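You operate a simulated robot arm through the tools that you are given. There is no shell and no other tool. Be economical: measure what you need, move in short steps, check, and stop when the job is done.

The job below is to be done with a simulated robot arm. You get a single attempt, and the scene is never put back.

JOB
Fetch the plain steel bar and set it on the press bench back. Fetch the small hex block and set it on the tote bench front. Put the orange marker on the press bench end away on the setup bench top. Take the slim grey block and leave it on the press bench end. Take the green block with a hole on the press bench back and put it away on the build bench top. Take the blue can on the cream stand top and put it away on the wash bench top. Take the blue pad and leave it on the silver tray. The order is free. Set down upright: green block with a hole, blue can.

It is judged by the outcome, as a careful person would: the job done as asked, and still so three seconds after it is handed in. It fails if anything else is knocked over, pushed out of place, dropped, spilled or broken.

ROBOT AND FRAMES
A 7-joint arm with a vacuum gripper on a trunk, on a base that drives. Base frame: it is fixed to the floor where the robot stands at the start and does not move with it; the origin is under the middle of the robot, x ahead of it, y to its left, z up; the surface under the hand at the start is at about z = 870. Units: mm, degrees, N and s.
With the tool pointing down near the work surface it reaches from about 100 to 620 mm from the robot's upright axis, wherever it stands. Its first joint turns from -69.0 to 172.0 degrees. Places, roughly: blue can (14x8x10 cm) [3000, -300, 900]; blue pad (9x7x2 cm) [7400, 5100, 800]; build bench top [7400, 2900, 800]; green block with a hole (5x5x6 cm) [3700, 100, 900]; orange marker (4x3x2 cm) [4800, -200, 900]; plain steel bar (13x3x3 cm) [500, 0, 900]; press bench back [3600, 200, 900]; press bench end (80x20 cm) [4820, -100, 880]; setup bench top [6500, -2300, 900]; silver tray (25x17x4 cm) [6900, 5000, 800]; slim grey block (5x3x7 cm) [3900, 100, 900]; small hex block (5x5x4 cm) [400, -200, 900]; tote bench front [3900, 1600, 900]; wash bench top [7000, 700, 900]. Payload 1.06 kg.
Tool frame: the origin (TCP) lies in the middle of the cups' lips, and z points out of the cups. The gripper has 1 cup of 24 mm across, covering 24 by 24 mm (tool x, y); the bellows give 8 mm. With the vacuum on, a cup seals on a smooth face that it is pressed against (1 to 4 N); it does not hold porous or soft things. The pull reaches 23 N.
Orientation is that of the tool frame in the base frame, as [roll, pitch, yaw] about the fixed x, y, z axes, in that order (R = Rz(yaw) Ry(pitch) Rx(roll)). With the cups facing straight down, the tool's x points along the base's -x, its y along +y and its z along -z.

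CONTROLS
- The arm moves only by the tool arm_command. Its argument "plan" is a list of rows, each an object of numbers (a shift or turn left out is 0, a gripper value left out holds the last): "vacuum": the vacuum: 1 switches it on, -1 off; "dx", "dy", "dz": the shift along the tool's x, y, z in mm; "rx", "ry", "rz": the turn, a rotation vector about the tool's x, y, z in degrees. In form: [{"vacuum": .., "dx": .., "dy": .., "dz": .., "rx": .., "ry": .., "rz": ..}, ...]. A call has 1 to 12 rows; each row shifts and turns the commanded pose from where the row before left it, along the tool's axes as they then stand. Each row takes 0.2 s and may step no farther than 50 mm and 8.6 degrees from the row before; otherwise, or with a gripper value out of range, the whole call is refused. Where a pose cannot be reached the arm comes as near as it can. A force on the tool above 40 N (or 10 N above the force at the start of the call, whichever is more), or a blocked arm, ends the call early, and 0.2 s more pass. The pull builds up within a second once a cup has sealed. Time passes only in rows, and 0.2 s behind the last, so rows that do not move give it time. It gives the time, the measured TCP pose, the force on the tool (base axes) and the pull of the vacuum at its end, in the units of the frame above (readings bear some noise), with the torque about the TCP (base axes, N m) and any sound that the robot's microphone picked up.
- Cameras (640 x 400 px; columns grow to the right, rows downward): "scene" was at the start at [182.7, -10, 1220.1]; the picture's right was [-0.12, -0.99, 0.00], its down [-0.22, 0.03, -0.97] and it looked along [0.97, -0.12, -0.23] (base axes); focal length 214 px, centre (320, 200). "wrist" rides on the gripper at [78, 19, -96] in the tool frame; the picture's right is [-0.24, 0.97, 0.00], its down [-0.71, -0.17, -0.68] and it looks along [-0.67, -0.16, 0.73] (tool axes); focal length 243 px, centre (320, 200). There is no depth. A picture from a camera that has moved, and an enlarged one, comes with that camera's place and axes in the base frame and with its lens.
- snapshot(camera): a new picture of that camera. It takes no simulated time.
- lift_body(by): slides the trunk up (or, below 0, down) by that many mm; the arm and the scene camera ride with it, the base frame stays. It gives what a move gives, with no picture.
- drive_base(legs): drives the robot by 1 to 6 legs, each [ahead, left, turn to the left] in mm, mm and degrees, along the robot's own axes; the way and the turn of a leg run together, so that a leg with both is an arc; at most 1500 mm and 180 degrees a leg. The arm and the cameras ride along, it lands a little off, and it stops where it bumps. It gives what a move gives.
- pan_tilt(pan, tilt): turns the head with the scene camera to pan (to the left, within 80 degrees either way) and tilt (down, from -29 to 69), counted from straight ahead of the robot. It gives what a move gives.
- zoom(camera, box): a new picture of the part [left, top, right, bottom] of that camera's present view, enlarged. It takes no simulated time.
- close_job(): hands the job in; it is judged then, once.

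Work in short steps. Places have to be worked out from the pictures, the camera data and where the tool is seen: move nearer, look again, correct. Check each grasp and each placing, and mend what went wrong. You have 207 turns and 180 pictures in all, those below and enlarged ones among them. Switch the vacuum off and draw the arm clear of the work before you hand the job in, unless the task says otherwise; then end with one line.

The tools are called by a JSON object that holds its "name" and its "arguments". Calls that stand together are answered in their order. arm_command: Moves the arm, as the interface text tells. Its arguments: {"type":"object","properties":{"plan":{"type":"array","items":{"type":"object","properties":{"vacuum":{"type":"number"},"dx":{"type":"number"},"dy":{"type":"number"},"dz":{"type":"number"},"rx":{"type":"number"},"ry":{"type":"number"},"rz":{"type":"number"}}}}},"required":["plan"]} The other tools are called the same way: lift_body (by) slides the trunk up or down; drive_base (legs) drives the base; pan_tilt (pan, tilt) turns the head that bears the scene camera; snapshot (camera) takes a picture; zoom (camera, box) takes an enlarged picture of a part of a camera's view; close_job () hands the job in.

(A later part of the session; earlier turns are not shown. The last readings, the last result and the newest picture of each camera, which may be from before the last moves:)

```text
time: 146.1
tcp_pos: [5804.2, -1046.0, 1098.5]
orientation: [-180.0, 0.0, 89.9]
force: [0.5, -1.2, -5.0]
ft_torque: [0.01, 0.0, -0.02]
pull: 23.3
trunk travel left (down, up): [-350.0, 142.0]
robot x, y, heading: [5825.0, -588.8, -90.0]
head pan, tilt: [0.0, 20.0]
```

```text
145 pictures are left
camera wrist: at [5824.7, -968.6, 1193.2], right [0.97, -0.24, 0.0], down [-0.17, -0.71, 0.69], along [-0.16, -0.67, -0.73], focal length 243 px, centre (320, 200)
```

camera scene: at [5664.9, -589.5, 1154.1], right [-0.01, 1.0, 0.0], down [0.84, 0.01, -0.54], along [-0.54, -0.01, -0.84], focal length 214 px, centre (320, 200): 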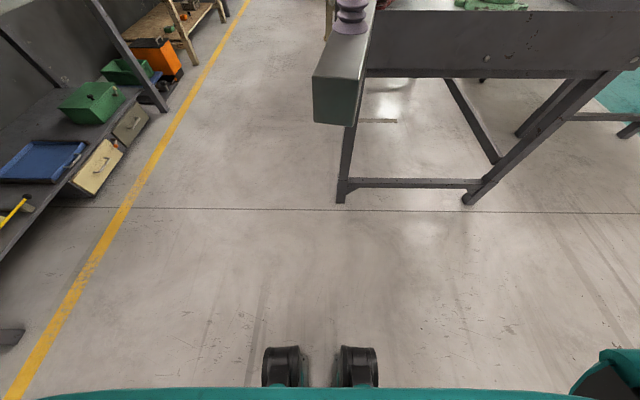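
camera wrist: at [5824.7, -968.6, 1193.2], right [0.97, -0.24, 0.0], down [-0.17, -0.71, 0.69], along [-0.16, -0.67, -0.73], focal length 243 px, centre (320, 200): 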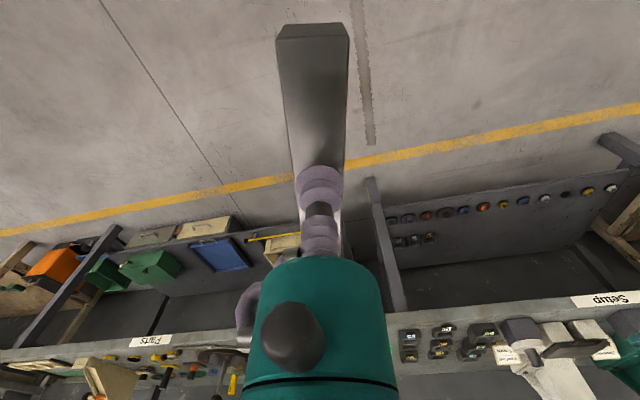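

I'll rotate the bar crosswise so I can retract, then back into line with the aisle.

{"name": "arm_command", "arguments": {"plan": [{"rz": 8}, {"rz": 8}, {"rz": 8}, {"rz": 8}, {"rz": 8}, {"rz": 8}, {"rz": 8}, {"rz": 8}, {"rz": 8}, {"rz": 8}]}}

{"name": "drive_base", "arguments": {"legs": [[-625, 0, 0], [-625, 0, 0]]}}

{"name": "snapshot", "arguments": {"camera": "wrist"}}

```text
time: 148.3
tcp_pos: [5806.1, -1045.1, 1098.0]
orientation: [-180.0, 0.0, 9.8]
force: [0.3, -1.0, -5.7]
ft_torque: [-0.02, -0.01, 0.0]
pull: 23.2
trunk travel left (down, up): [-350.0, 142.0]
robot x, y, heading: [5826.7, -590.1, -89.9]
head pan, tilt: [0.0, 20.0]
```

```text
time: 155.0
tcp_pos: [5805.6, 213.6, 1098.8]
orientation: [180.0, 0.0, 10.6]
force: [-0.3, 0.3, -5.1]
ft_torque: [0.04, -0.01, 0.0]
pull: 23.2
trunk travel left (down, up): [-350.0, 142.0]
robot x, y, heading: [5820.4, 668.4, -89.2]
head pan, tilt: [0.0, 20.0]
```

```text
144 pictures are left
camera wrist: at [5886.2, 207.9, 1193.3], right [-0.05, -1.0, 0.0], down [-0.73, 0.04, 0.69], along [-0.68, 0.04, -0.73], focal length 243 px, centre (320, 200)
```

wrist: 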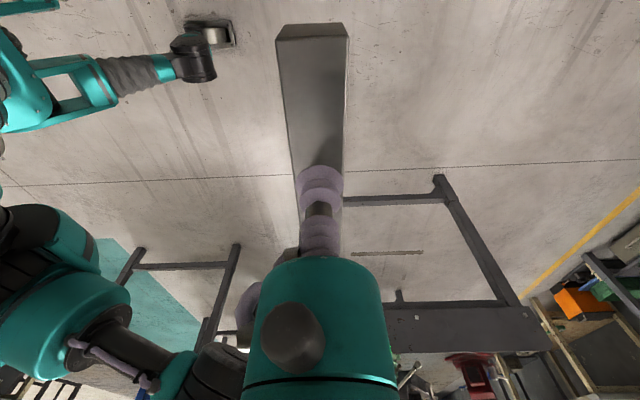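

Grip holds. I'll look along the aisle from here before entering.

{"name": "lift_body", "arguments": {"by": 140}}

{"name": "pan_tilt", "arguments": {"pan": -75, "tilt": 20}}

{"name": "zoom", "arguments": {"camera": "scene", "box": [200, 60, 440, 210]}}

{"name": "snapshot", "arguments": {"camera": "scene"}}

```text
time: 156.6
tcp_pos: [5805.2, 212.9, 1236.4]
orientation: [-179.9, 0.0, 10.5]
force: [-0.5, -1.0, -4.7]
ft_torque: [0.0, -0.06, 0.03]
pull: 22.8
trunk travel left (down, up): [-490.0, 2.0]
robot x, y, heading: [5820.5, 670.5, -89.3]
head pan, tilt: [0.0, 20.0]
```

```text
time: 158.1
tcp_pos: [5806.2, 213.3, 1238.4]
orientation: [-180.0, 0.1, 10.5]
force: [0.1, 0.3, -6.0]
ft_torque: [0.02, 0.01, 0.01]
pull: 23.1
trunk travel left (down, up): [-490.0, 2.0]
robot x, y, heading: [5818.4, 669.9, -89.5]
head pan, tilt: [-75.0, 20.0]
```

```text
2.67 times, centred on (320, 135) of scene
camera zoom: at [5731.1, 643.0, 1363.5], right [-0.27, 0.96, 0.0], down [0.33, 0.09, -0.94], along [-0.91, -0.25, -0.34], focal length 572 px, centre (320, 373)
```

zoom: 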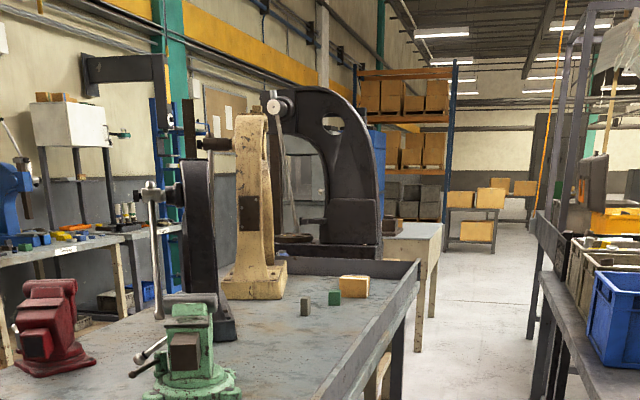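

```text
142 pictures are left
camera scene: at [5731.1, 643.0, 1363.5], right [-0.27, 0.96, 0.0], down [0.33, 0.09, -0.94], along [-0.91, -0.25, -0.34], focal length 214 px, centre (320, 200)
```

scene: 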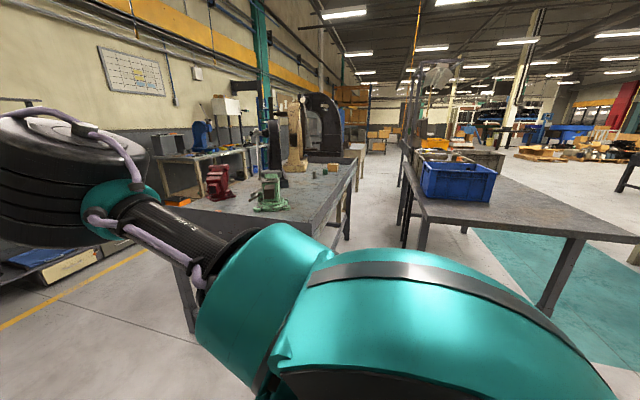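

I can see the grey block at about (3885, 82), the green block at (3708, 141), and a cream box at (3508, 177). The aisle centre is y≈652, so I'll strafe in steps.

{"name": "drive_base", "arguments": {"legs": [[0, 0, -0.6], [0, -900, 0]]}}

{"name": "snapshot", "arguments": {"camera": "scene"}}

```text
time: 166.8
tcp_pos: [4891.0, 214.1, 1237.2]
orientation: [180.0, -0.1, 10.0]
force: [0.5, -0.2, -5.0]
ft_torque: [-0.05, -0.04, 0.03]
pull: 23.1
trunk travel left (down, up): [-490.0, 2.0]
robot x, y, heading: [4913.1, 673.4, -90.0]
head pan, tilt: [-75.0, 20.0]
```

```text
141 pictures are left
camera scene: at [4821.1, 644.7, 1363.5], right [-0.26, 0.97, 0.0], down [0.33, 0.09, -0.94], along [-0.91, -0.24, -0.34], focal length 214 px, centre (320, 200)
```

scene: 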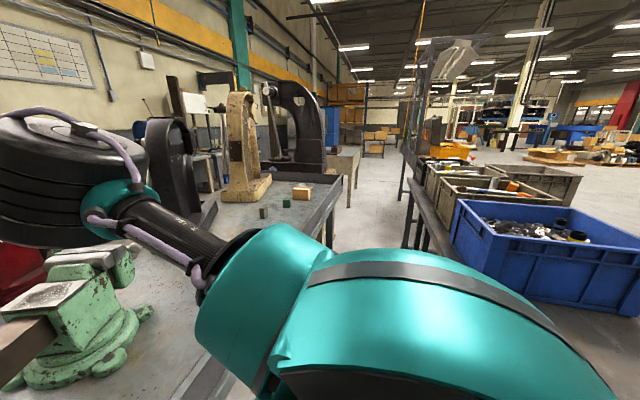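

The blue tote sits at the tote bench's edge, so I'll keep closer to the press bench (y≈600) and continue.

{"name": "arm_command", "arguments": {"plan": [{"dx": 8, "dy": -48}]}}

{"name": "drive_base", "arguments": {"legs": [[65, 0, 0], [0, -650, 0]]}}

{"name": "snapshot", "arguments": {"camera": "scene"}}

```text
time: 167.2
tcp_pos: [4891.0, 264.5, 1239.6]
orientation: [179.9, 0.0, 10.0]
force: [-1.1, 0.1, -4.6]
ft_torque: [-0.03, 0.03, -0.03]
pull: 23.2
trunk travel left (down, up): [-490.0, 2.0]
robot x, y, heading: [4912.0, 669.0, -90.1]
head pan, tilt: [-75.0, 20.0]
```

```text
time: 168.3
tcp_pos: [4891.1, 208.0, 1237.8]
orientation: [-180.0, 0.1, 9.9]
force: [0.7, -0.1, -4.8]
ft_torque: [-0.01, -0.02, 0.01]
pull: 22.8
trunk travel left (down, up): [-490.0, 2.0]
robot x, y, heading: [4912.0, 616.4, -89.8]
head pan, tilt: [-75.0, 20.0]
stopped in leg 1: the robot was blocked; the commanded pose is now the measured one
```

```text
140 pictures are left
camera scene: at [4821.1, 590.4, 1363.6], right [-0.26, 0.97, 0.0], down [0.33, 0.09, -0.94], along [-0.91, -0.24, -0.34], focal length 214 px, centre (320, 200)
```

scene: 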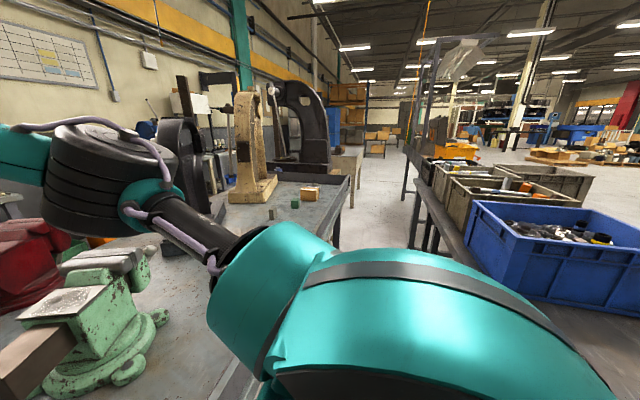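

The base front is about 235 mm out, so aisle centre is right. I'll back off 30 mm and strafe along y≈645.

{"name": "drive_base", "arguments": {"legs": [[-32, 0, 0], [0, -600, 0]]}}

{"name": "snapshot", "arguments": {"camera": "scene"}}

```text
time: 174.5
tcp_pos: [4288.4, 239.1, 1237.4]
orientation: [-179.8, 0.1, 9.7]
force: [0.2, -0.5, -4.6]
ft_torque: [0.01, 0.03, -0.04]
pull: 23.4
trunk travel left (down, up): [-490.0, 2.0]
robot x, y, heading: [4310.1, 648.5, -90.2]
head pan, tilt: [-75.0, 20.0]
```

```text
139 pictures are left
camera scene: at [4219.3, 622.6, 1363.5], right [-0.25, 0.97, 0.0], down [0.33, 0.09, -0.94], along [-0.91, -0.24, -0.34], focal length 214 px, centre (320, 200)
```

scene: 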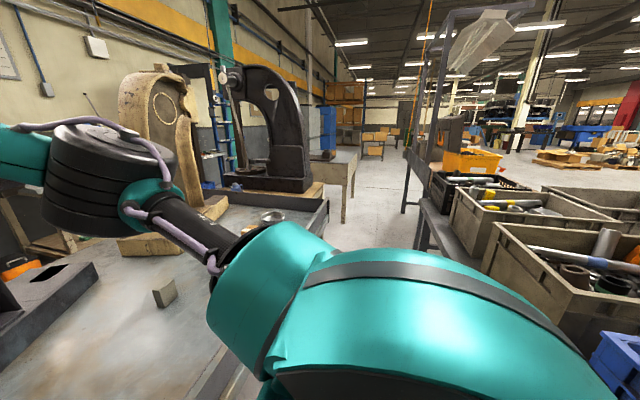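

{"name": "drive_base", "arguments": {"legs": [[0, -650, 0]]}}

{"name": "pan_tilt", "arguments": {"pan": -40, "tilt": 45}}

{"name": "snapshot", "arguments": {"camera": "scene"}}

{"name": "snapshot", "arguments": {"camera": "wrist"}}

```text
time: 180.7
tcp_pos: [3635.1, 243.6, 1236.9]
orientation: [-180.0, 0.0, 9.7]
force: [-0.3, 0.1, -5.3]
ft_torque: [0.01, 0.04, 0.02]
pull: 22.7
trunk travel left (down, up): [-490.0, 2.0]
robot x, y, heading: [3658.0, 647.1, -90.4]
head pan, tilt: [-75.0, 20.0]
```

```text
time: 181.7
tcp_pos: [3634.5, 242.6, 1236.6]
orientation: [-179.9, 0.2, 9.6]
force: [-0.2, 1.0, -5.4]
ft_torque: [0.01, -0.01, 0.0]
pull: 23.2
trunk travel left (down, up): [-490.0, 2.0]
robot x, y, heading: [3655.8, 649.4, -90.2]
head pan, tilt: [-40.0, 45.0]
```

```text
138 pictures are left
camera scene: at [3604.4, 587.9, 1324.9], right [-0.76, 0.65, 0.0], down [0.46, 0.54, -0.71], along [-0.46, -0.54, -0.71], focal length 214 px, centre (320, 200)
```

scene: 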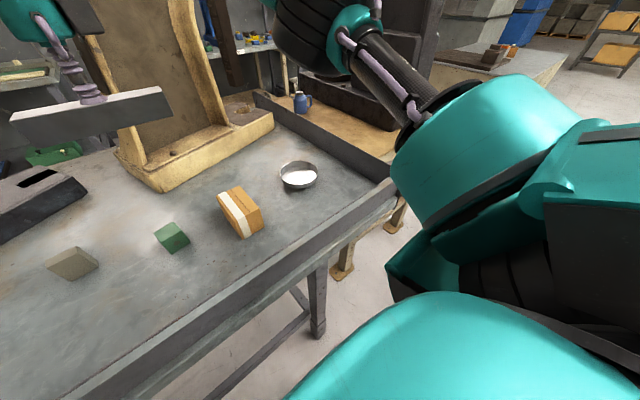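

```text
137 pictures are left
camera wrist: at [3715.8, 236.2, 1331.8], right [-0.07, -1.0, 0.0], down [-0.73, 0.05, 0.69], along [-0.68, 0.05, -0.73], focal length 243 px, centre (320, 200)
```

wrist: 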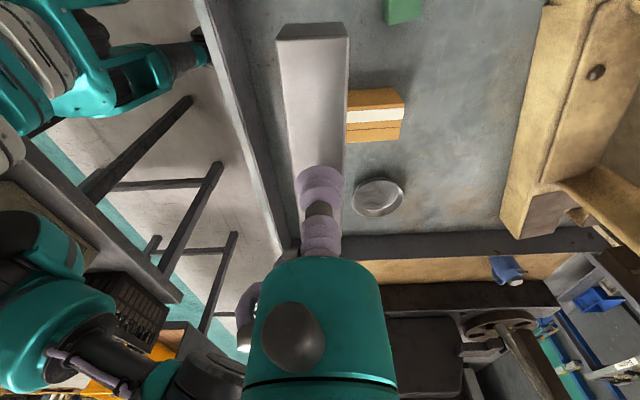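

Green block ≈(3685,140), cardboard box spans x≈3488–3549, y≈110–235. I'll rotate the bar to lie along y, and aim for (3607, 212) between them.

{"name": "arm_command", "arguments": {"plan": [{"rz": -8.4}, {"rz": -8.4}, {"rz": -8.4}, {"rz": -8.4}, {"rz": -8.4}, {"rz": -8.4}, {"rz": -8.4}, {"rz": -8.4}, {"rz": -8.4}, {"rz": -8.4}, {"rz": -8}, {"dx": -25, "dy": -33}]}}

{"name": "lift_body", "arguments": {"by": -140}}

{"name": "snapshot", "arguments": {"camera": "wrist"}}

{"name": "snapshot", "arguments": {"camera": "scene"}}

```text
time: 184.3
tcp_pos: [3606.2, 212.6, 1235.9]
orientation: [-180.0, -0.2, 101.6]
force: [1.2, -0.2, -5.7]
ft_torque: [0.01, 0.02, -0.01]
pull: 22.6
trunk travel left (down, up): [-490.0, 2.0]
robot x, y, heading: [3663.5, 652.6, -90.2]
head pan, tilt: [-40.0, 45.0]
```

```text
time: 185.9
tcp_pos: [3608.6, 212.2, 1097.2]
orientation: [-179.9, 0.0, 101.6]
force: [-0.2, -0.1, -5.0]
ft_torque: [0.01, 0.0, -0.01]
pull: 22.7
trunk travel left (down, up): [-350.0, 142.0]
robot x, y, heading: [3655.6, 651.0, -90.6]
head pan, tilt: [-40.0, 45.0]
```

```text
136 pictures are left
camera wrist: at [3611.1, 291.5, 1192.5], right [1.0, -0.04, 0.0], down [-0.02, -0.73, 0.68], along [-0.03, -0.68, -0.73], focal length 243 px, centre (320, 200)
```

wrist: 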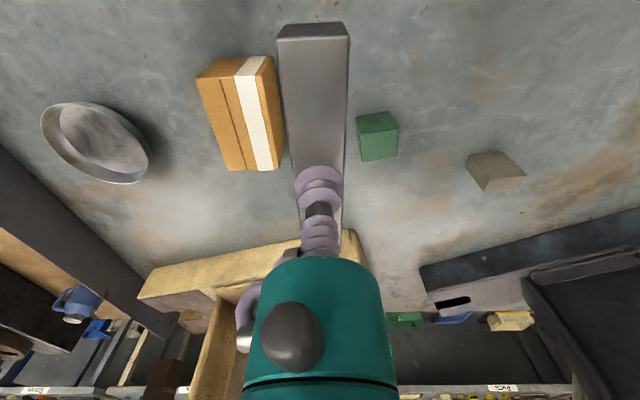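

```text
135 pictures are left
camera scene: at [3604.0, 500.7, 1170.0], right [-0.76, 0.65, 0.0], down [0.46, 0.54, -0.71], along [-0.46, -0.54, -0.71], focal length 214 px, centre (320, 200)
```

scene: 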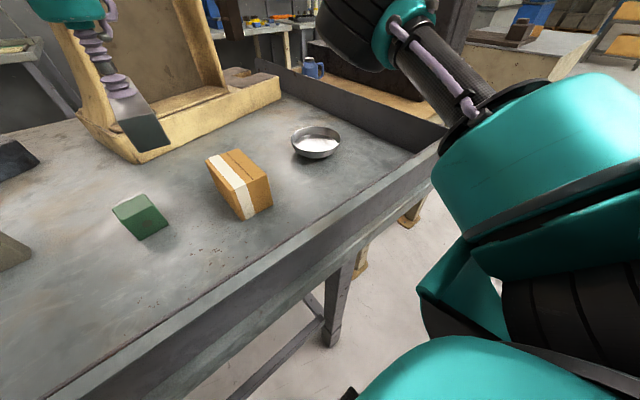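

The gap is x≈3560–3646, so I'll shift 5 mm to centre on 3603 and descend.

{"name": "arm_command", "arguments": {"plan": [{"dx": 1, "dy": -5, "dz": 30}, {"dz": 50}, {"dz": 50}, {"dz": 35}, {"dz": 10}, {}]}}

{"name": "snapshot", "arguments": {"camera": "wrist"}}

{"name": "snapshot", "arguments": {"camera": "scene"}}

```text
time: 187.3
tcp_pos: [3600.7, 211.6, 922.5]
orientation: [-179.9, -0.1, 101.6]
force: [-0.2, 0.7, -5.3]
ft_torque: [0.01, -0.01, -0.02]
pull: 23.1
trunk travel left (down, up): [-350.0, 142.0]
robot x, y, heading: [3655.8, 651.6, -90.4]
head pan, tilt: [-40.0, 45.0]
```

```text
134 pictures are left
camera wrist: at [3604.8, 290.7, 1017.1], right [1.0, -0.04, 0.0], down [-0.02, -0.73, 0.68], along [-0.03, -0.68, -0.73], focal length 243 px, centre (320, 200)
```

wrist: 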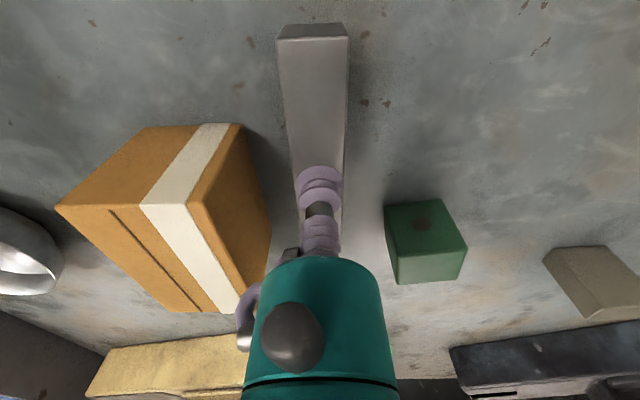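

```text
133 pictures are left
camera scene: at [3604.0, 500.7, 1170.0], right [-0.76, 0.65, 0.0], down [0.46, 0.54, -0.71], along [-0.46, -0.54, -0.71], focal length 214 px, centre (320, 200)
```

scene: 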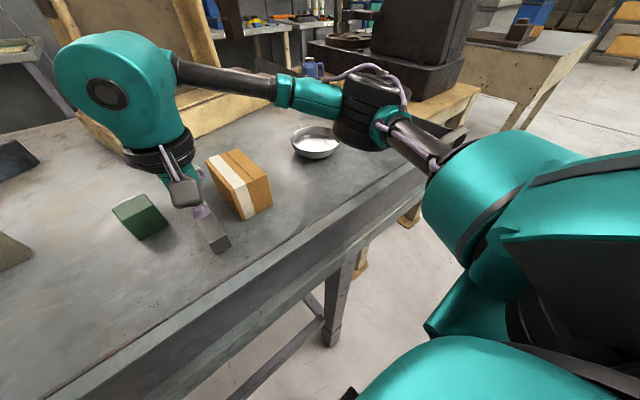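

Clear on both sides. I'll lower gently to contact.

{"name": "arm_command", "arguments": {"plan": [{"dz": 8}, {"dz": 4}, {"dz": 3}, {"dz": 3}, {"dz": 3}]}}

```text
time: 188.5
tcp_pos: [3602.8, 211.8, 900.8]
orientation: [-179.9, -0.1, 101.6]
force: [0.0, -0.6, -4.5]
ft_torque: [0.01, -0.01, 0.05]
pull: 22.8
trunk travel left (down, up): [-350.0, 142.0]
robot x, y, heading: [3653.5, 650.8, -90.2]
head pan, tilt: [-40.0, 45.0]
```

{"name": "arm_command", "arguments": {"plan": [{"dz": 2}, {"dz": 2}, {"dz": 2}, {}]}}

```text
time: 189.5
tcp_pos: [3602.4, 211.2, 896.0]
orientation: [-179.9, 0.0, 101.5]
force: [-2.1, -6.8, 18.4]
ft_torque: [0.05, -0.09, 0.0]
pull: 22.7
trunk travel left (down, up): [-350.0, 142.0]
robot x, y, heading: [3658.8, 653.0, -90.4]
head pan, tilt: [-40.0, 45.0]
```

Contact at z≈897 (surface ≈ 868). I'll ease up slightly, release and retreat.

{"name": "arm_command", "arguments": {"plan": [{"dz": -2}, {"vacuum": -1}, {}, {}, {"dz": -5}, {"dz": -15}, {"dz": -40}, {"dz": -50}, {"dz": -50}]}}

{"name": "snapshot", "arguments": {"camera": "wrist"}}

```text
time: 191.5
tcp_pos: [3602.9, 212.9, 1056.6]
orientation: [-179.9, -0.1, 101.6]
force: [0.5, -0.8, -0.1]
ft_torque: [-0.01, -0.01, 0.0]
pull: 0.0
trunk travel left (down, up): [-350.0, 142.0]
robot x, y, heading: [3661.6, 650.1, -90.5]
head pan, tilt: [-40.0, 45.0]
```

```text
132 pictures are left
camera wrist: at [3606.7, 292.2, 1152.2], right [1.0, -0.04, 0.0], down [-0.02, -0.73, 0.68], along [-0.03, -0.68, -0.73], focal length 243 px, centre (320, 200)
```

wrist: 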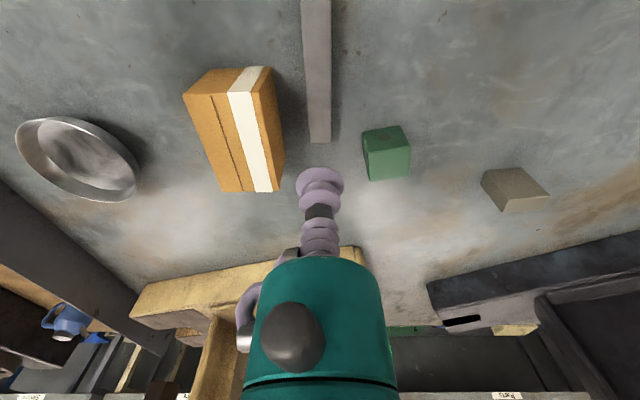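

The bar is placed well. Next the grey block: I'll shift the base toward it and look straight down.

{"name": "drive_base", "arguments": {"legs": [[0, 190, 0]]}}

{"name": "arm_command", "arguments": {"plan": [{"dx": -45}, {"dx": -45}, {"dx": -20}, {}]}}

{"name": "snapshot", "arguments": {"camera": "wrist"}}

{"name": "snapshot", "arguments": {"camera": "scene"}}

```text
time: 193.8
tcp_pos: [3792.2, 212.2, 1056.9]
orientation: [-179.9, 0.0, 101.6]
force: [0.1, -0.1, 0.1]
ft_torque: [0.03, 0.0, 0.0]
pull: 0.1
trunk travel left (down, up): [-350.0, 142.0]
robot x, y, heading: [3845.6, 651.2, -90.2]
head pan, tilt: [-40.0, 45.0]
```

```text
time: 194.8
tcp_pos: [3813.6, 104.3, 1057.0]
orientation: [-180.0, -0.2, 101.6]
force: [0.7, -0.3, 0.0]
ft_torque: [-0.01, 0.02, 0.0]
pull: 0.0
trunk travel left (down, up): [-350.0, 142.0]
robot x, y, heading: [3844.1, 652.5, -90.5]
head pan, tilt: [-40.0, 45.0]
```

```text
131 pictures are left
camera wrist: at [3817.2, 183.4, 1152.0], right [1.0, -0.03, 0.0], down [-0.02, -0.73, 0.68], along [-0.03, -0.68, -0.73], focal length 243 px, centre (320, 200)
```

wrist: 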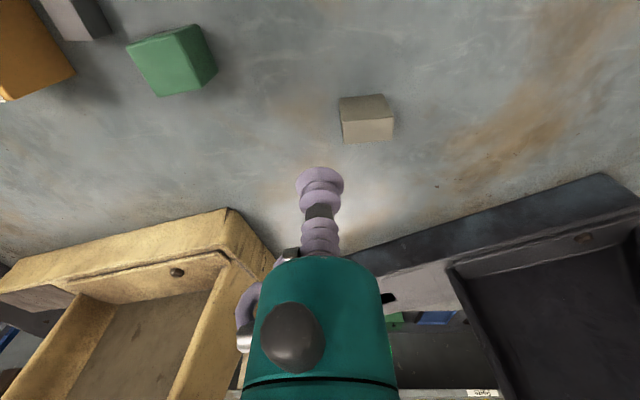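

```text
130 pictures are left
camera scene: at [3792.8, 499.9, 1170.1], right [-0.76, 0.65, 0.0], down [0.46, 0.54, -0.71], along [-0.46, -0.54, -0.71], focal length 214 px, centre (320, 200)
```

scene: 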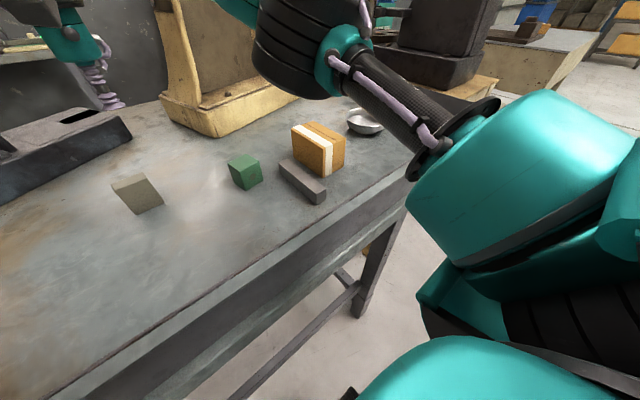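

{"name": "zoom", "arguments": {"camera": "wrist", "box": [300, 60, 440, 160]}}

{"name": "zoom", "arguments": {"camera": "scene", "box": [80, 130, 280, 255]}}

```text
4.00 times, centred on (370, 110) of wrist
camera zoom: at [3817.2, 183.4, 1152.0], right [1.0, -0.03, 0.0], down [-0.02, -0.73, 0.68], along [-0.03, -0.68, -0.73], focal length 970 px, centre (120, 560)
```

zoom: 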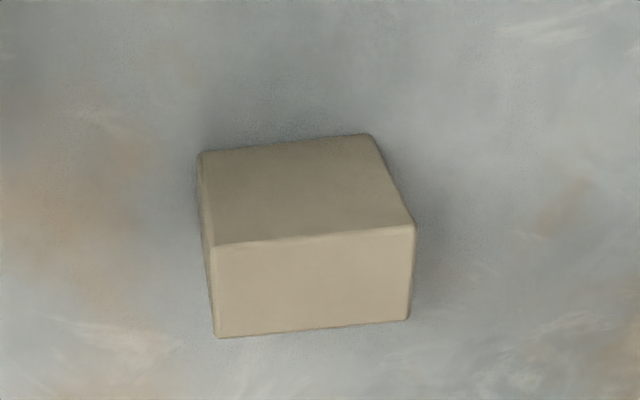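

```text
3.20 times, centred on (180, 192) of scene
camera zoom: at [3792.8, 499.9, 1170.1], right [-0.76, 0.65, 0.0], down [0.46, 0.54, -0.71], along [-0.46, -0.54, -0.71], focal length 686 px, centre (768, 224)
```

zoom: 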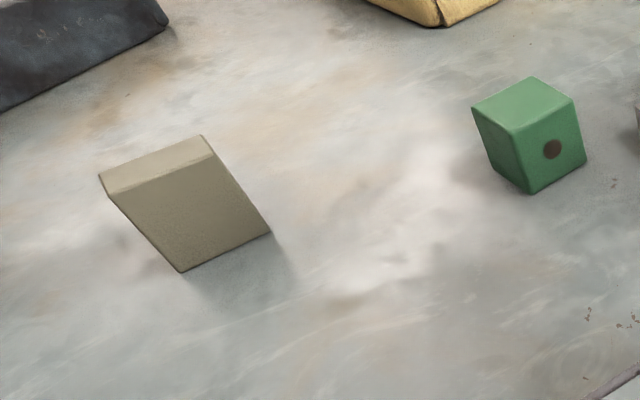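

The grey block stands upright with its top centre at about (3858, 73, 938). I'll move over it and check close up.

{"name": "arm_command", "arguments": {"plan": [{"dx": -20, "dy": 19}, {"dx": -20, "dy": 18}, {"dz": 40}, {"dz": 35}, {}]}}

{"name": "snapshot", "arguments": {"camera": "wrist"}}

{"name": "zoom", "arguments": {"camera": "scene", "box": [60, 100, 260, 225]}}

```text
time: 196.0
tcp_pos: [3858.9, 71.8, 981.9]
orientation: [-179.9, 0.0, 101.7]
force: [-1.4, 0.3, 0.5]
ft_torque: [0.01, -0.02, -0.02]
pull: 0.0
trunk travel left (down, up): [-350.0, 142.0]
robot x, y, heading: [3847.3, 651.1, -90.2]
head pan, tilt: [-40.0, 45.0]
```

```text
127 pictures are left
camera wrist: at [3861.2, 150.5, 1076.4], right [1.0, -0.04, 0.0], down [-0.02, -0.73, 0.68], along [-0.03, -0.68, -0.73], focal length 243 px, centre (320, 200)
```

wrist: 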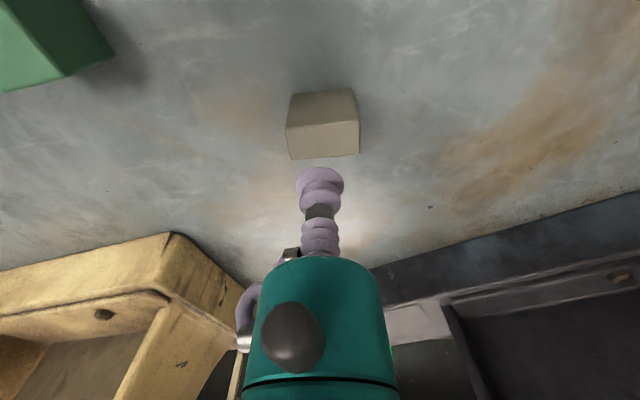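

```text
3.20 times, centred on (160, 162) of scene
camera zoom: at [3792.9, 499.9, 1170.1], right [-0.76, 0.65, 0.0], down [0.46, 0.54, -0.71], along [-0.46, -0.54, -0.71], focal length 686 px, centre (832, 320)
```

zoom: 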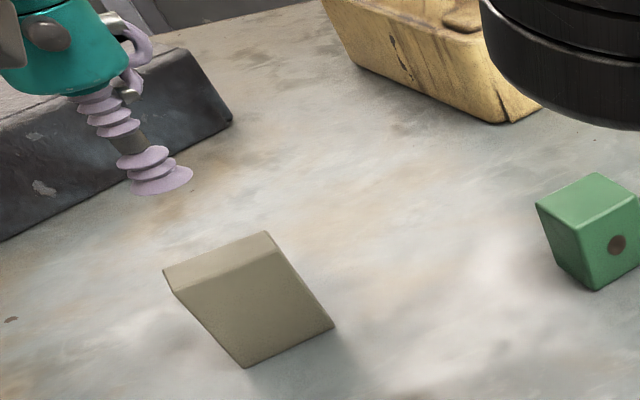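

Aligned within a millimetre or two. I'll descend with vacuum.

{"name": "arm_command", "arguments": {"plan": [{"vacuum": 1, "dx": 1, "dy": 1, "dz": 30}, {"dz": 8}, {"dz": 4}, {"dz": 3}, {}, {}]}}

```text
time: 197.4
tcp_pos: [3857.3, 73.3, 935.9]
orientation: [-179.8, -0.1, 101.6]
force: [-0.2, -0.7, 0.1]
ft_torque: [-0.02, -0.04, 0.0]
pull: 0.0
trunk travel left (down, up): [-350.0, 142.0]
robot x, y, heading: [3845.7, 651.7, -90.6]
head pan, tilt: [-40.0, 45.0]
```

{"name": "arm_command", "arguments": {"plan": [{"dz": 3}, {"dz": 2}, {"dz": 2}, {}, {}]}}

```text
time: 198.6
tcp_pos: [3857.4, 74.0, 929.9]
orientation: [-179.9, 0.0, 101.7]
force: [0.8, 0.3, 2.1]
ft_torque: [-0.01, 0.07, 0.0]
pull: 0.0
trunk travel left (down, up): [-350.0, 142.0]
robot x, y, heading: [3847.0, 652.4, -90.2]
head pan, tilt: [-40.0, 45.0]
```

{"name": "arm_command", "arguments": {"plan": [{"dz": 2}, {"dz": 1}, {}, {}, {}]}}

{"name": "zoom", "arguments": {"camera": "wrist", "box": [240, 100, 400, 200]}}

{"name": "zoom", "arguments": {"camera": "scene", "box": [60, 100, 260, 225]}}

```text
time: 199.8
tcp_pos: [3859.1, 72.5, 926.1]
orientation: [-179.9, -0.1, 101.6]
force: [1.6, -0.2, 3.7]
ft_torque: [0.01, -0.01, 0.0]
pull: 0.0
trunk travel left (down, up): [-350.0, 142.0]
robot x, y, heading: [3849.1, 649.0, -90.2]
head pan, tilt: [-40.0, 45.0]
```

```text
4.00 times, centred on (320, 150) of wrist
camera zoom: at [3862.2, 152.7, 1021.5], right [1.0, -0.04, 0.0], down [-0.02, -0.73, 0.68], along [-0.03, -0.68, -0.73], focal length 970 px, centre (320, 400)
```

zoom: 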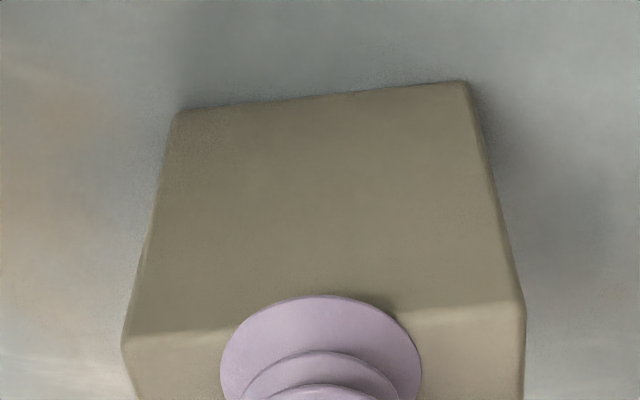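

```text
3.20 times, centred on (160, 162) of scene
camera zoom: at [3792.9, 500.1, 1170.1], right [-0.76, 0.65, 0.0], down [0.46, 0.54, -0.71], along [-0.46, -0.54, -0.71], focal length 686 px, centre (832, 320)
```

zoom: 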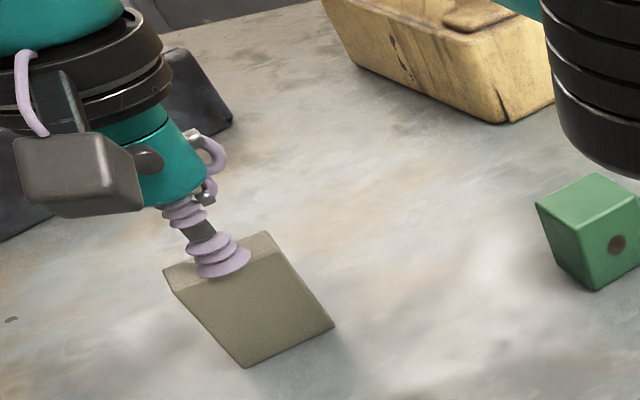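

The cup overhangs the near edge by a few mm, so I'll lift, shift 7 mm in -y and press again.

{"name": "arm_command", "arguments": {"plan": [{"dz": -14}, {"dx": -7, "dy": -1}, {"dz": 9}, {"dz": 2}, {"dz": 2}, {"dz": 1}, {}, {}]}}

```text
time: 201.6
tcp_pos: [3859.5, 66.0, 926.5]
orientation: [-179.8, 0.0, 101.5]
force: [-1.5, -5.3, 17.0]
ft_torque: [0.0, -0.01, 0.01]
pull: 22.5
trunk travel left (down, up): [-350.0, 142.0]
robot x, y, heading: [3847.5, 651.9, -90.3]
head pan, tilt: [-40.0, 45.0]
```

Sealed. I'll lift, retract and raise the trunk, then strafe toward the press bench end.

{"name": "arm_command", "arguments": {"plan": [{"dz": -10}, {"dz": -40}, {"dz": -50}, {"dz": -50}, {"dz": -20}, {"dx": 50}, {"dx": 50}, {"dx": 50}, {}]}}

{"name": "lift_body", "arguments": {"by": 140}}

{"name": "drive_base", "arguments": {"legs": [[0, 450, 0], [0, 450, 0]]}}

{"name": "pan_tilt", "arguments": {"pan": 0, "tilt": 40}}

{"name": "snapshot", "arguments": {"camera": "scene"}}

{"name": "snapshot", "arguments": {"camera": "wrist"}}

```text
time: 203.6
tcp_pos: [3842.9, 234.0, 1078.3]
orientation: [-179.9, -0.1, 101.5]
force: [-0.4, -0.3, -3.0]
ft_torque: [-0.02, 0.0, -0.02]
pull: 22.3
out of reach, approached as far as the arm can: row 4, 5
trunk travel left (down, up): [-350.0, 142.0]
robot x, y, heading: [3846.3, 651.6, -90.3]
head pan, tilt: [-40.0, 45.0]
```

```text
time: 205.3
tcp_pos: [3843.3, 232.2, 1216.4]
orientation: [-179.9, -0.2, 101.6]
force: [1.0, -0.4, -1.9]
ft_torque: [-0.01, 0.02, -0.02]
pull: 23.2
trunk travel left (down, up): [-490.0, 2.0]
robot x, y, heading: [3848.5, 651.4, -90.5]
head pan, tilt: [-40.0, 45.0]
```

```text
time: 213.8
tcp_pos: [4744.1, 229.3, 1217.4]
orientation: [-179.9, -0.1, 101.7]
force: [0.0, 0.2, -1.6]
ft_torque: [0.01, 0.0, -0.05]
pull: 22.8
trunk travel left (down, up): [-490.0, 2.0]
robot x, y, heading: [4745.6, 647.0, -90.1]
head pan, tilt: [-40.0, 45.0]
```

```text
time: 214.9
tcp_pos: [4743.1, 230.4, 1217.9]
orientation: [-179.9, -0.1, 101.7]
force: [0.7, -0.3, -2.4]
ft_torque: [-0.02, -0.02, -0.01]
pull: 23.0
trunk travel left (down, up): [-490.0, 2.0]
robot x, y, heading: [4746.2, 643.5, -90.0]
head pan, tilt: [0.0, 40.0]
```

```text
123 pictures are left
camera scene: at [4744.7, 560.8, 1332.1], right [-1.0, 0.0, 0.0], down [0.0, 0.64, -0.77], along [0.0, -0.77, -0.64], focal length 214 px, centre (320, 200)
```

scene: 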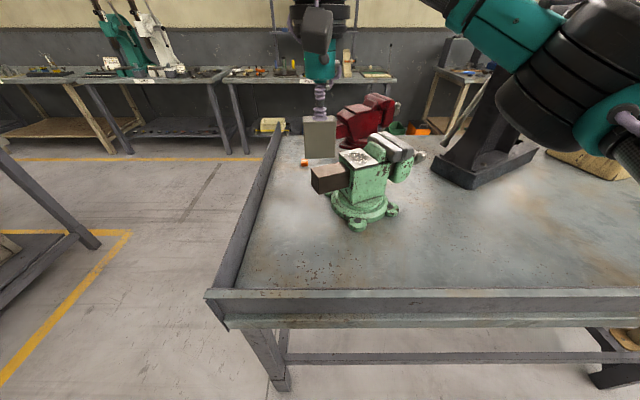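

```text
122 pictures are left
camera wrist: at [4746.5, 308.7, 1313.1], right [1.0, -0.03, 0.0], down [-0.02, -0.73, 0.68], along [-0.02, -0.68, -0.73], focal length 243 px, centre (320, 200)
```

wrist: 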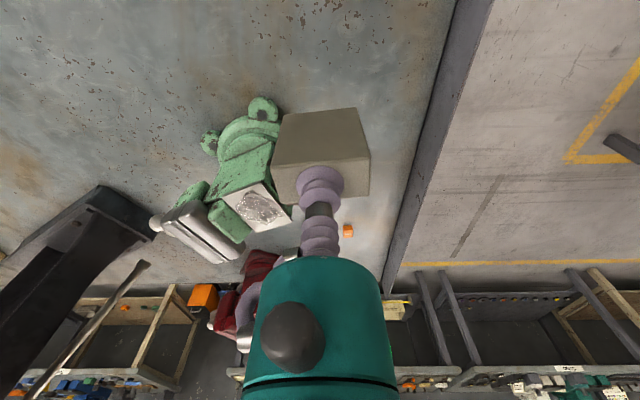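

Vise jaw reaches x≈4766; the tray corner is at (4929, 306). I'll place the grey block at about (4845, 150).

{"name": "drive_base", "arguments": {"legs": [[0, 85, 0]]}}

{"name": "arm_command", "arguments": {"plan": [{"dx": -40}, {"dx": -40}, {}]}}

{"name": "lift_body", "arguments": {"by": -140}}

{"name": "snapshot", "arguments": {"camera": "wrist"}}

{"name": "snapshot", "arguments": {"camera": "scene"}}

```text
time: 216.3
tcp_pos: [4827.7, 230.0, 1217.0]
orientation: [-179.9, 0.0, 101.7]
force: [-0.4, 0.3, -3.1]
ft_torque: [0.04, 0.01, 0.03]
pull: 23.0
trunk travel left (down, up): [-490.0, 2.0]
robot x, y, heading: [4827.9, 647.6, -90.4]
head pan, tilt: [0.0, 40.0]
```

```text
time: 217.1
tcp_pos: [4843.4, 150.1, 1217.6]
orientation: [-179.9, -0.1, 101.7]
force: [-1.0, 0.4, -1.8]
ft_torque: [0.0, -0.01, -0.01]
pull: 23.1
trunk travel left (down, up): [-490.0, 2.0]
robot x, y, heading: [4827.4, 647.7, -90.2]
head pan, tilt: [0.0, 40.0]
```

```text
time: 218.8
tcp_pos: [4842.7, 151.4, 1079.2]
orientation: [-180.0, 0.0, 101.7]
force: [0.1, 0.1, -1.6]
ft_torque: [0.0, 0.01, 0.03]
pull: 22.7
trunk travel left (down, up): [-350.0, 142.0]
robot x, y, heading: [4830.4, 649.0, -90.5]
head pan, tilt: [0.0, 40.0]
```

```text
121 pictures are left
camera wrist: at [4846.5, 230.3, 1173.3], right [1.0, -0.03, 0.0], down [-0.02, -0.73, 0.68], along [-0.02, -0.68, -0.73], focal length 243 px, centre (320, 200)
```

wrist: 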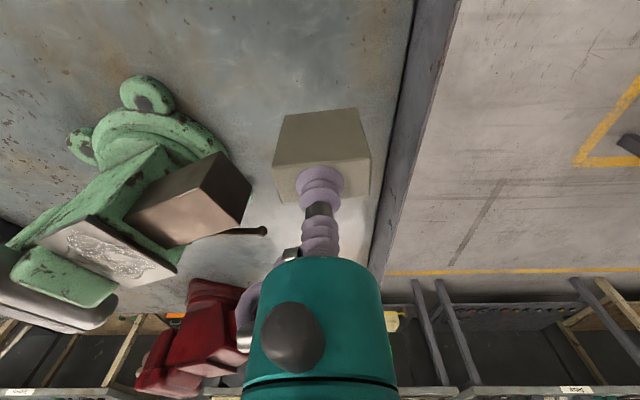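

```text
120 pictures are left
camera scene: at [4828.2, 473.3, 1177.3], right [-1.0, 0.0, 0.0], down [0.0, 0.64, -0.77], along [0.0, -0.77, -0.64], focal length 214 px, centre (320, 200)
```

scene: 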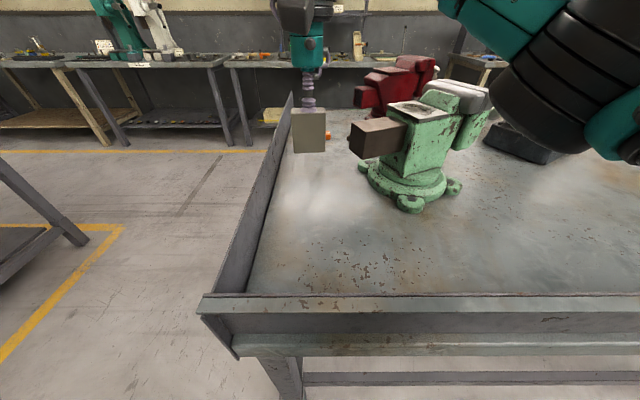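

The forearm could come close to the vise when lowering, so I'll use y≈200 instead for more clearance.

{"name": "arm_command", "arguments": {"plan": [{"dx": 48, "dy": 8}, {"dz": 45}, {"dz": 45}, {"dz": 35}, {}]}}

{"name": "snapshot", "arguments": {"camera": "scene"}}

{"name": "snapshot", "arguments": {"camera": "wrist"}}

```text
time: 220.0
tcp_pos: [4842.3, 200.2, 952.7]
orientation: [-179.8, -0.1, 101.7]
force: [0.4, 0.0, -2.4]
ft_torque: [0.01, 0.01, 0.03]
pull: 22.7
trunk travel left (down, up): [-350.0, 142.0]
robot x, y, heading: [4828.7, 648.6, -90.3]
head pan, tilt: [0.0, 40.0]
```

```text
119 pictures are left
camera scene: at [4828.2, 473.3, 1177.3], right [-1.0, 0.0, 0.0], down [0.0, 0.64, -0.77], along [0.0, -0.77, -0.64], focal length 214 px, centre (320, 200)
```

scene: 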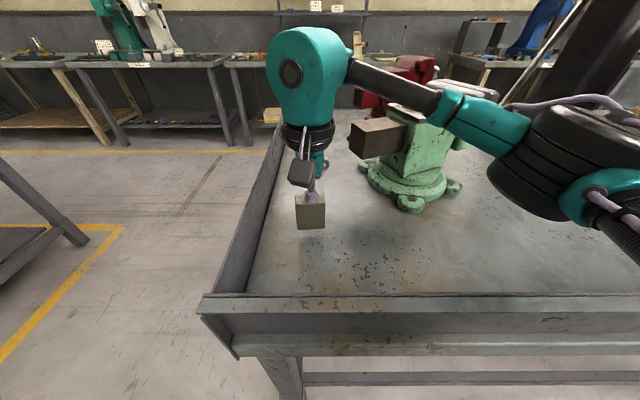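

```text
118 pictures are left
camera wrist: at [4845.6, 278.8, 1047.8], right [1.0, -0.03, 0.0], down [-0.02, -0.73, 0.68], along [-0.02, -0.68, -0.73], focal length 243 px, centre (320, 200)
```

wrist: 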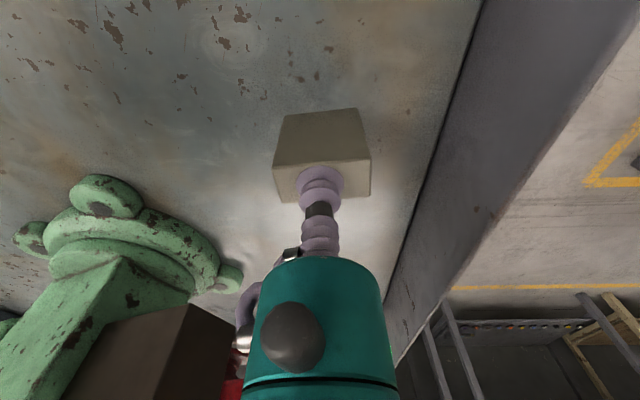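

Clear of the vise. Lowering to contact.

{"name": "arm_command", "arguments": {"plan": [{"dz": 12}, {"dz": 5}, {"dz": 3}, {"dz": 2}, {"dz": 2}, {}]}}

```text
time: 221.4
tcp_pos: [4842.7, 199.3, 929.2]
orientation: [-179.9, 0.1, 101.7]
force: [1.3, -4.5, 17.1]
ft_torque: [0.0, 0.0, -0.04]
pull: 22.4
trunk travel left (down, up): [-350.0, 142.0]
robot x, y, heading: [4832.4, 649.5, -90.1]
head pan, tilt: [0.0, 40.0]
```

{"name": "arm_command", "arguments": {"plan": [{"dz": -2}, {"vacuum": -1}, {}, {}, {}, {"dz": -5}, {"dz": -15}, {"dz": -40}, {"dz": -50}, {"dz": -30}]}}

{"name": "snapshot", "arguments": {"camera": "wrist"}}

{"name": "snapshot", "arguments": {"camera": "scene"}}

```text
time: 223.6
tcp_pos: [4840.4, 200.5, 1071.3]
orientation: [-179.8, -0.1, 101.8]
force: [-0.7, -0.4, 0.0]
ft_torque: [0.01, 0.0, 0.02]
pull: 0.0
trunk travel left (down, up): [-350.0, 142.0]
robot x, y, heading: [4830.9, 648.3, -90.3]
head pan, tilt: [0.0, 40.0]
```

```text
117 pictures are left
camera wrist: at [4843.9, 279.3, 1166.2], right [1.0, -0.03, 0.0], down [-0.02, -0.73, 0.68], along [-0.02, -0.68, -0.73], focal length 243 px, centre (320, 200)
```

wrist: 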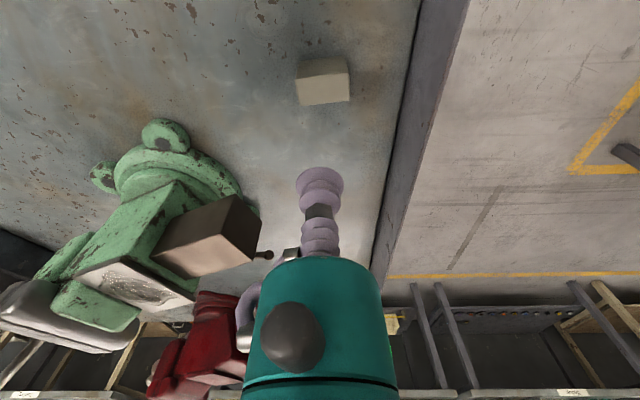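

```text
116 pictures are left
camera scene: at [4828.2, 473.6, 1177.3], right [-1.0, 0.0, 0.0], down [0.0, 0.64, -0.77], along [0.0, -0.77, -0.64], focal length 214 px, centre (320, 200)
```

scene: 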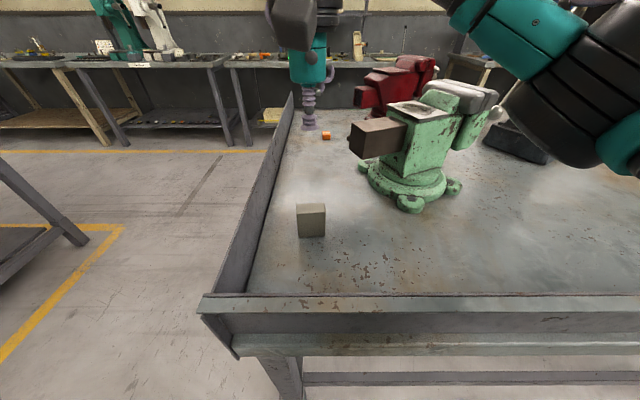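

Grey block stands at the press bench end. Now back to the green block: raise, strafe, then inspect.

{"name": "lift_body", "arguments": {"by": 140}}

{"name": "drive_base", "arguments": {"legs": [[0, -1140, 0]]}}

{"name": "lift_body", "arguments": {"by": -140}}

{"name": "snapshot", "arguments": {"camera": "wrist"}}

{"name": "snapshot", "arguments": {"camera": "scene"}}

```text
time: 225.3
tcp_pos: [4841.6, 198.9, 1208.5]
orientation: [-179.9, -0.1, 101.7]
force: [-0.1, -0.8, -0.4]
ft_torque: [-0.02, 0.02, 0.04]
pull: 0.1
trunk travel left (down, up): [-490.0, 2.0]
robot x, y, heading: [4828.8, 647.4, -90.2]
head pan, tilt: [0.0, 40.0]
```

```text
time: 235.5
tcp_pos: [3701.1, 204.5, 1211.1]
orientation: [-179.9, -0.1, 101.6]
force: [-0.9, -0.1, 0.5]
ft_torque: [-0.01, -0.02, 0.01]
pull: 0.0
trunk travel left (down, up): [-490.0, 2.0]
robot x, y, heading: [3688.1, 655.6, -90.0]
head pan, tilt: [0.0, 40.0]
```

```text
time: 237.2
tcp_pos: [3701.1, 203.6, 1071.0]
orientation: [-180.0, 0.0, 101.6]
force: [0.3, -0.3, -0.9]
ft_torque: [-0.04, 0.02, -0.04]
pull: 0.1
trunk travel left (down, up): [-350.0, 142.0]
robot x, y, heading: [3691.7, 653.2, -90.5]
head pan, tilt: [0.0, 40.0]
```

```text
115 pictures are left
camera wrist: at [3704.4, 283.3, 1166.5], right [1.0, -0.03, 0.0], down [-0.02, -0.73, 0.69], along [-0.02, -0.68, -0.73], focal length 243 px, centre (320, 200)
```

wrist: 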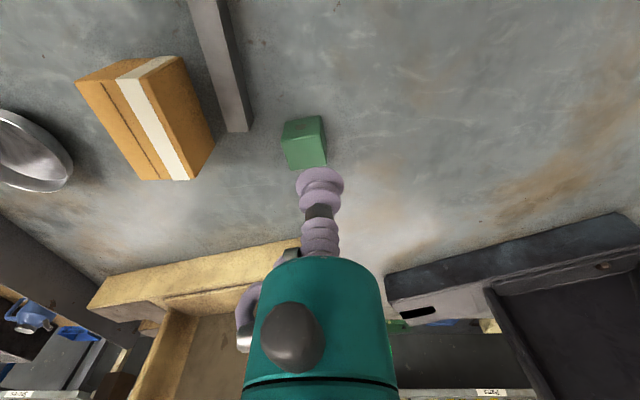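

```text
114 pictures are left
camera scene: at [3688.2, 477.7, 1177.3], right [-1.0, 0.0, 0.0], down [0.0, 0.64, -0.77], along [0.0, -0.77, -0.64], focal length 214 px, centre (320, 200)
```

scene: 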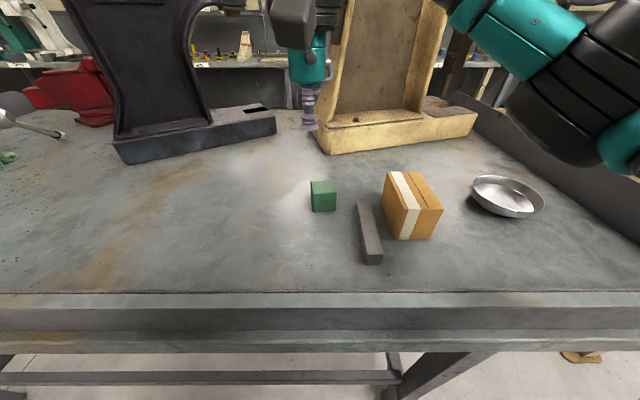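

{"name": "zoom", "arguments": {"camera": "wrist", "box": [250, 90, 370, 190]}}

{"name": "zoom", "arguments": {"camera": "scene", "box": [270, 150, 430, 250]}}

```text
4.00 times, centred on (310, 140) of wrist
camera zoom: at [3704.4, 283.3, 1166.5], right [1.0, -0.03, 0.0], down [-0.02, -0.73, 0.69], along [-0.02, -0.68, -0.73], focal length 970 px, centre (360, 440)
```

zoom: 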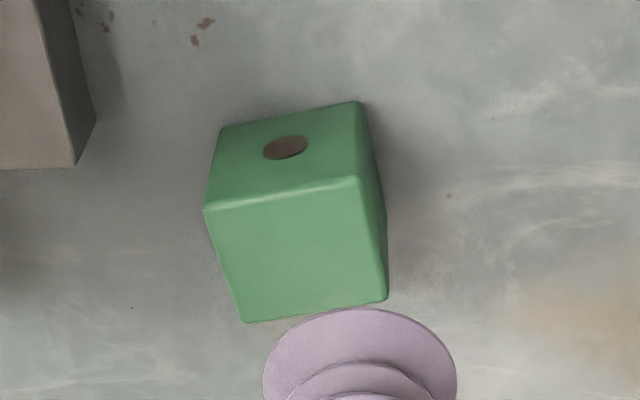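

```text
4.00 times, centred on (350, 200) of scene
camera zoom: at [3688.2, 477.7, 1177.3], right [-1.0, 0.0, 0.0], down [0.0, 0.64, -0.77], along [0.0, -0.77, -0.64], focal length 858 px, centre (200, 200)
```

zoom: 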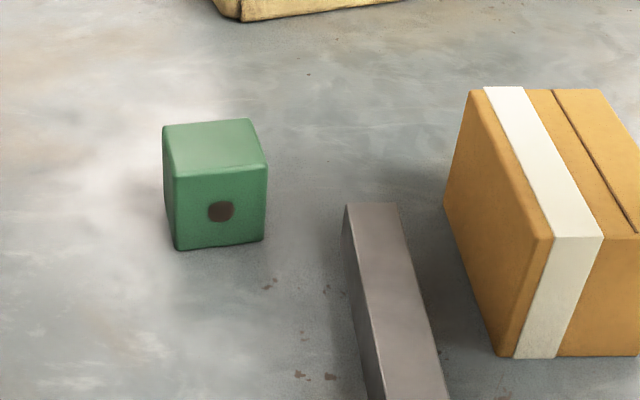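

Both views give the green block's top centre at about (3682, 134.5). I'll move over it and descend.

{"name": "arm_command", "arguments": {"plan": [{"dx": -32, "dy": -16}, {"dx": -32, "dy": -17}, {"dz": 50}, {"dz": 40}, {"vacuum": 1, "dz": 30}, {"dz": 15}, {"dz": 4}, {"dz": 3}, {"dz": 3}, {}]}}

{"name": "zoom", "arguments": {"camera": "wrist", "box": [240, 100, 400, 200]}}

```text
time: 239.4
tcp_pos: [3680.9, 134.7, 925.6]
orientation: [-179.9, 0.0, 101.5]
force: [0.3, -0.1, -0.9]
ft_torque: [-0.01, -0.01, -0.01]
pull: 0.0
trunk travel left (down, up): [-350.0, 142.0]
robot x, y, heading: [3688.6, 650.5, -90.3]
head pan, tilt: [0.0, 40.0]
```

```text
4.00 times, centred on (320, 150) of wrist
camera zoom: at [3684.8, 213.9, 1021.2], right [1.0, -0.03, 0.0], down [-0.02, -0.73, 0.68], along [-0.02, -0.68, -0.73], focal length 970 px, centre (320, 400)
```

zoom: 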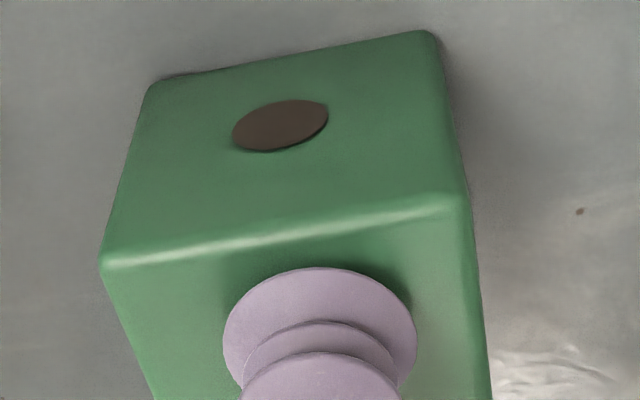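

{"name": "arm_command", "arguments": {"plan": [{"dx": -3}, {"dz": 3}, {"dz": 2}, {"dz": 2}, {"dz": 2}, {}, {}]}}

```text
time: 241.0
tcp_pos: [3681.7, 132.7, 919.4]
orientation: [-179.8, -0.1, 101.5]
force: [0.9, -0.5, 16.9]
ft_torque: [-0.02, 0.02, -0.02]
pull: 22.4
trunk travel left (down, up): [-350.0, 142.0]
robot x, y, heading: [3691.8, 652.3, -90.1]
head pan, tilt: [0.0, 40.0]
```

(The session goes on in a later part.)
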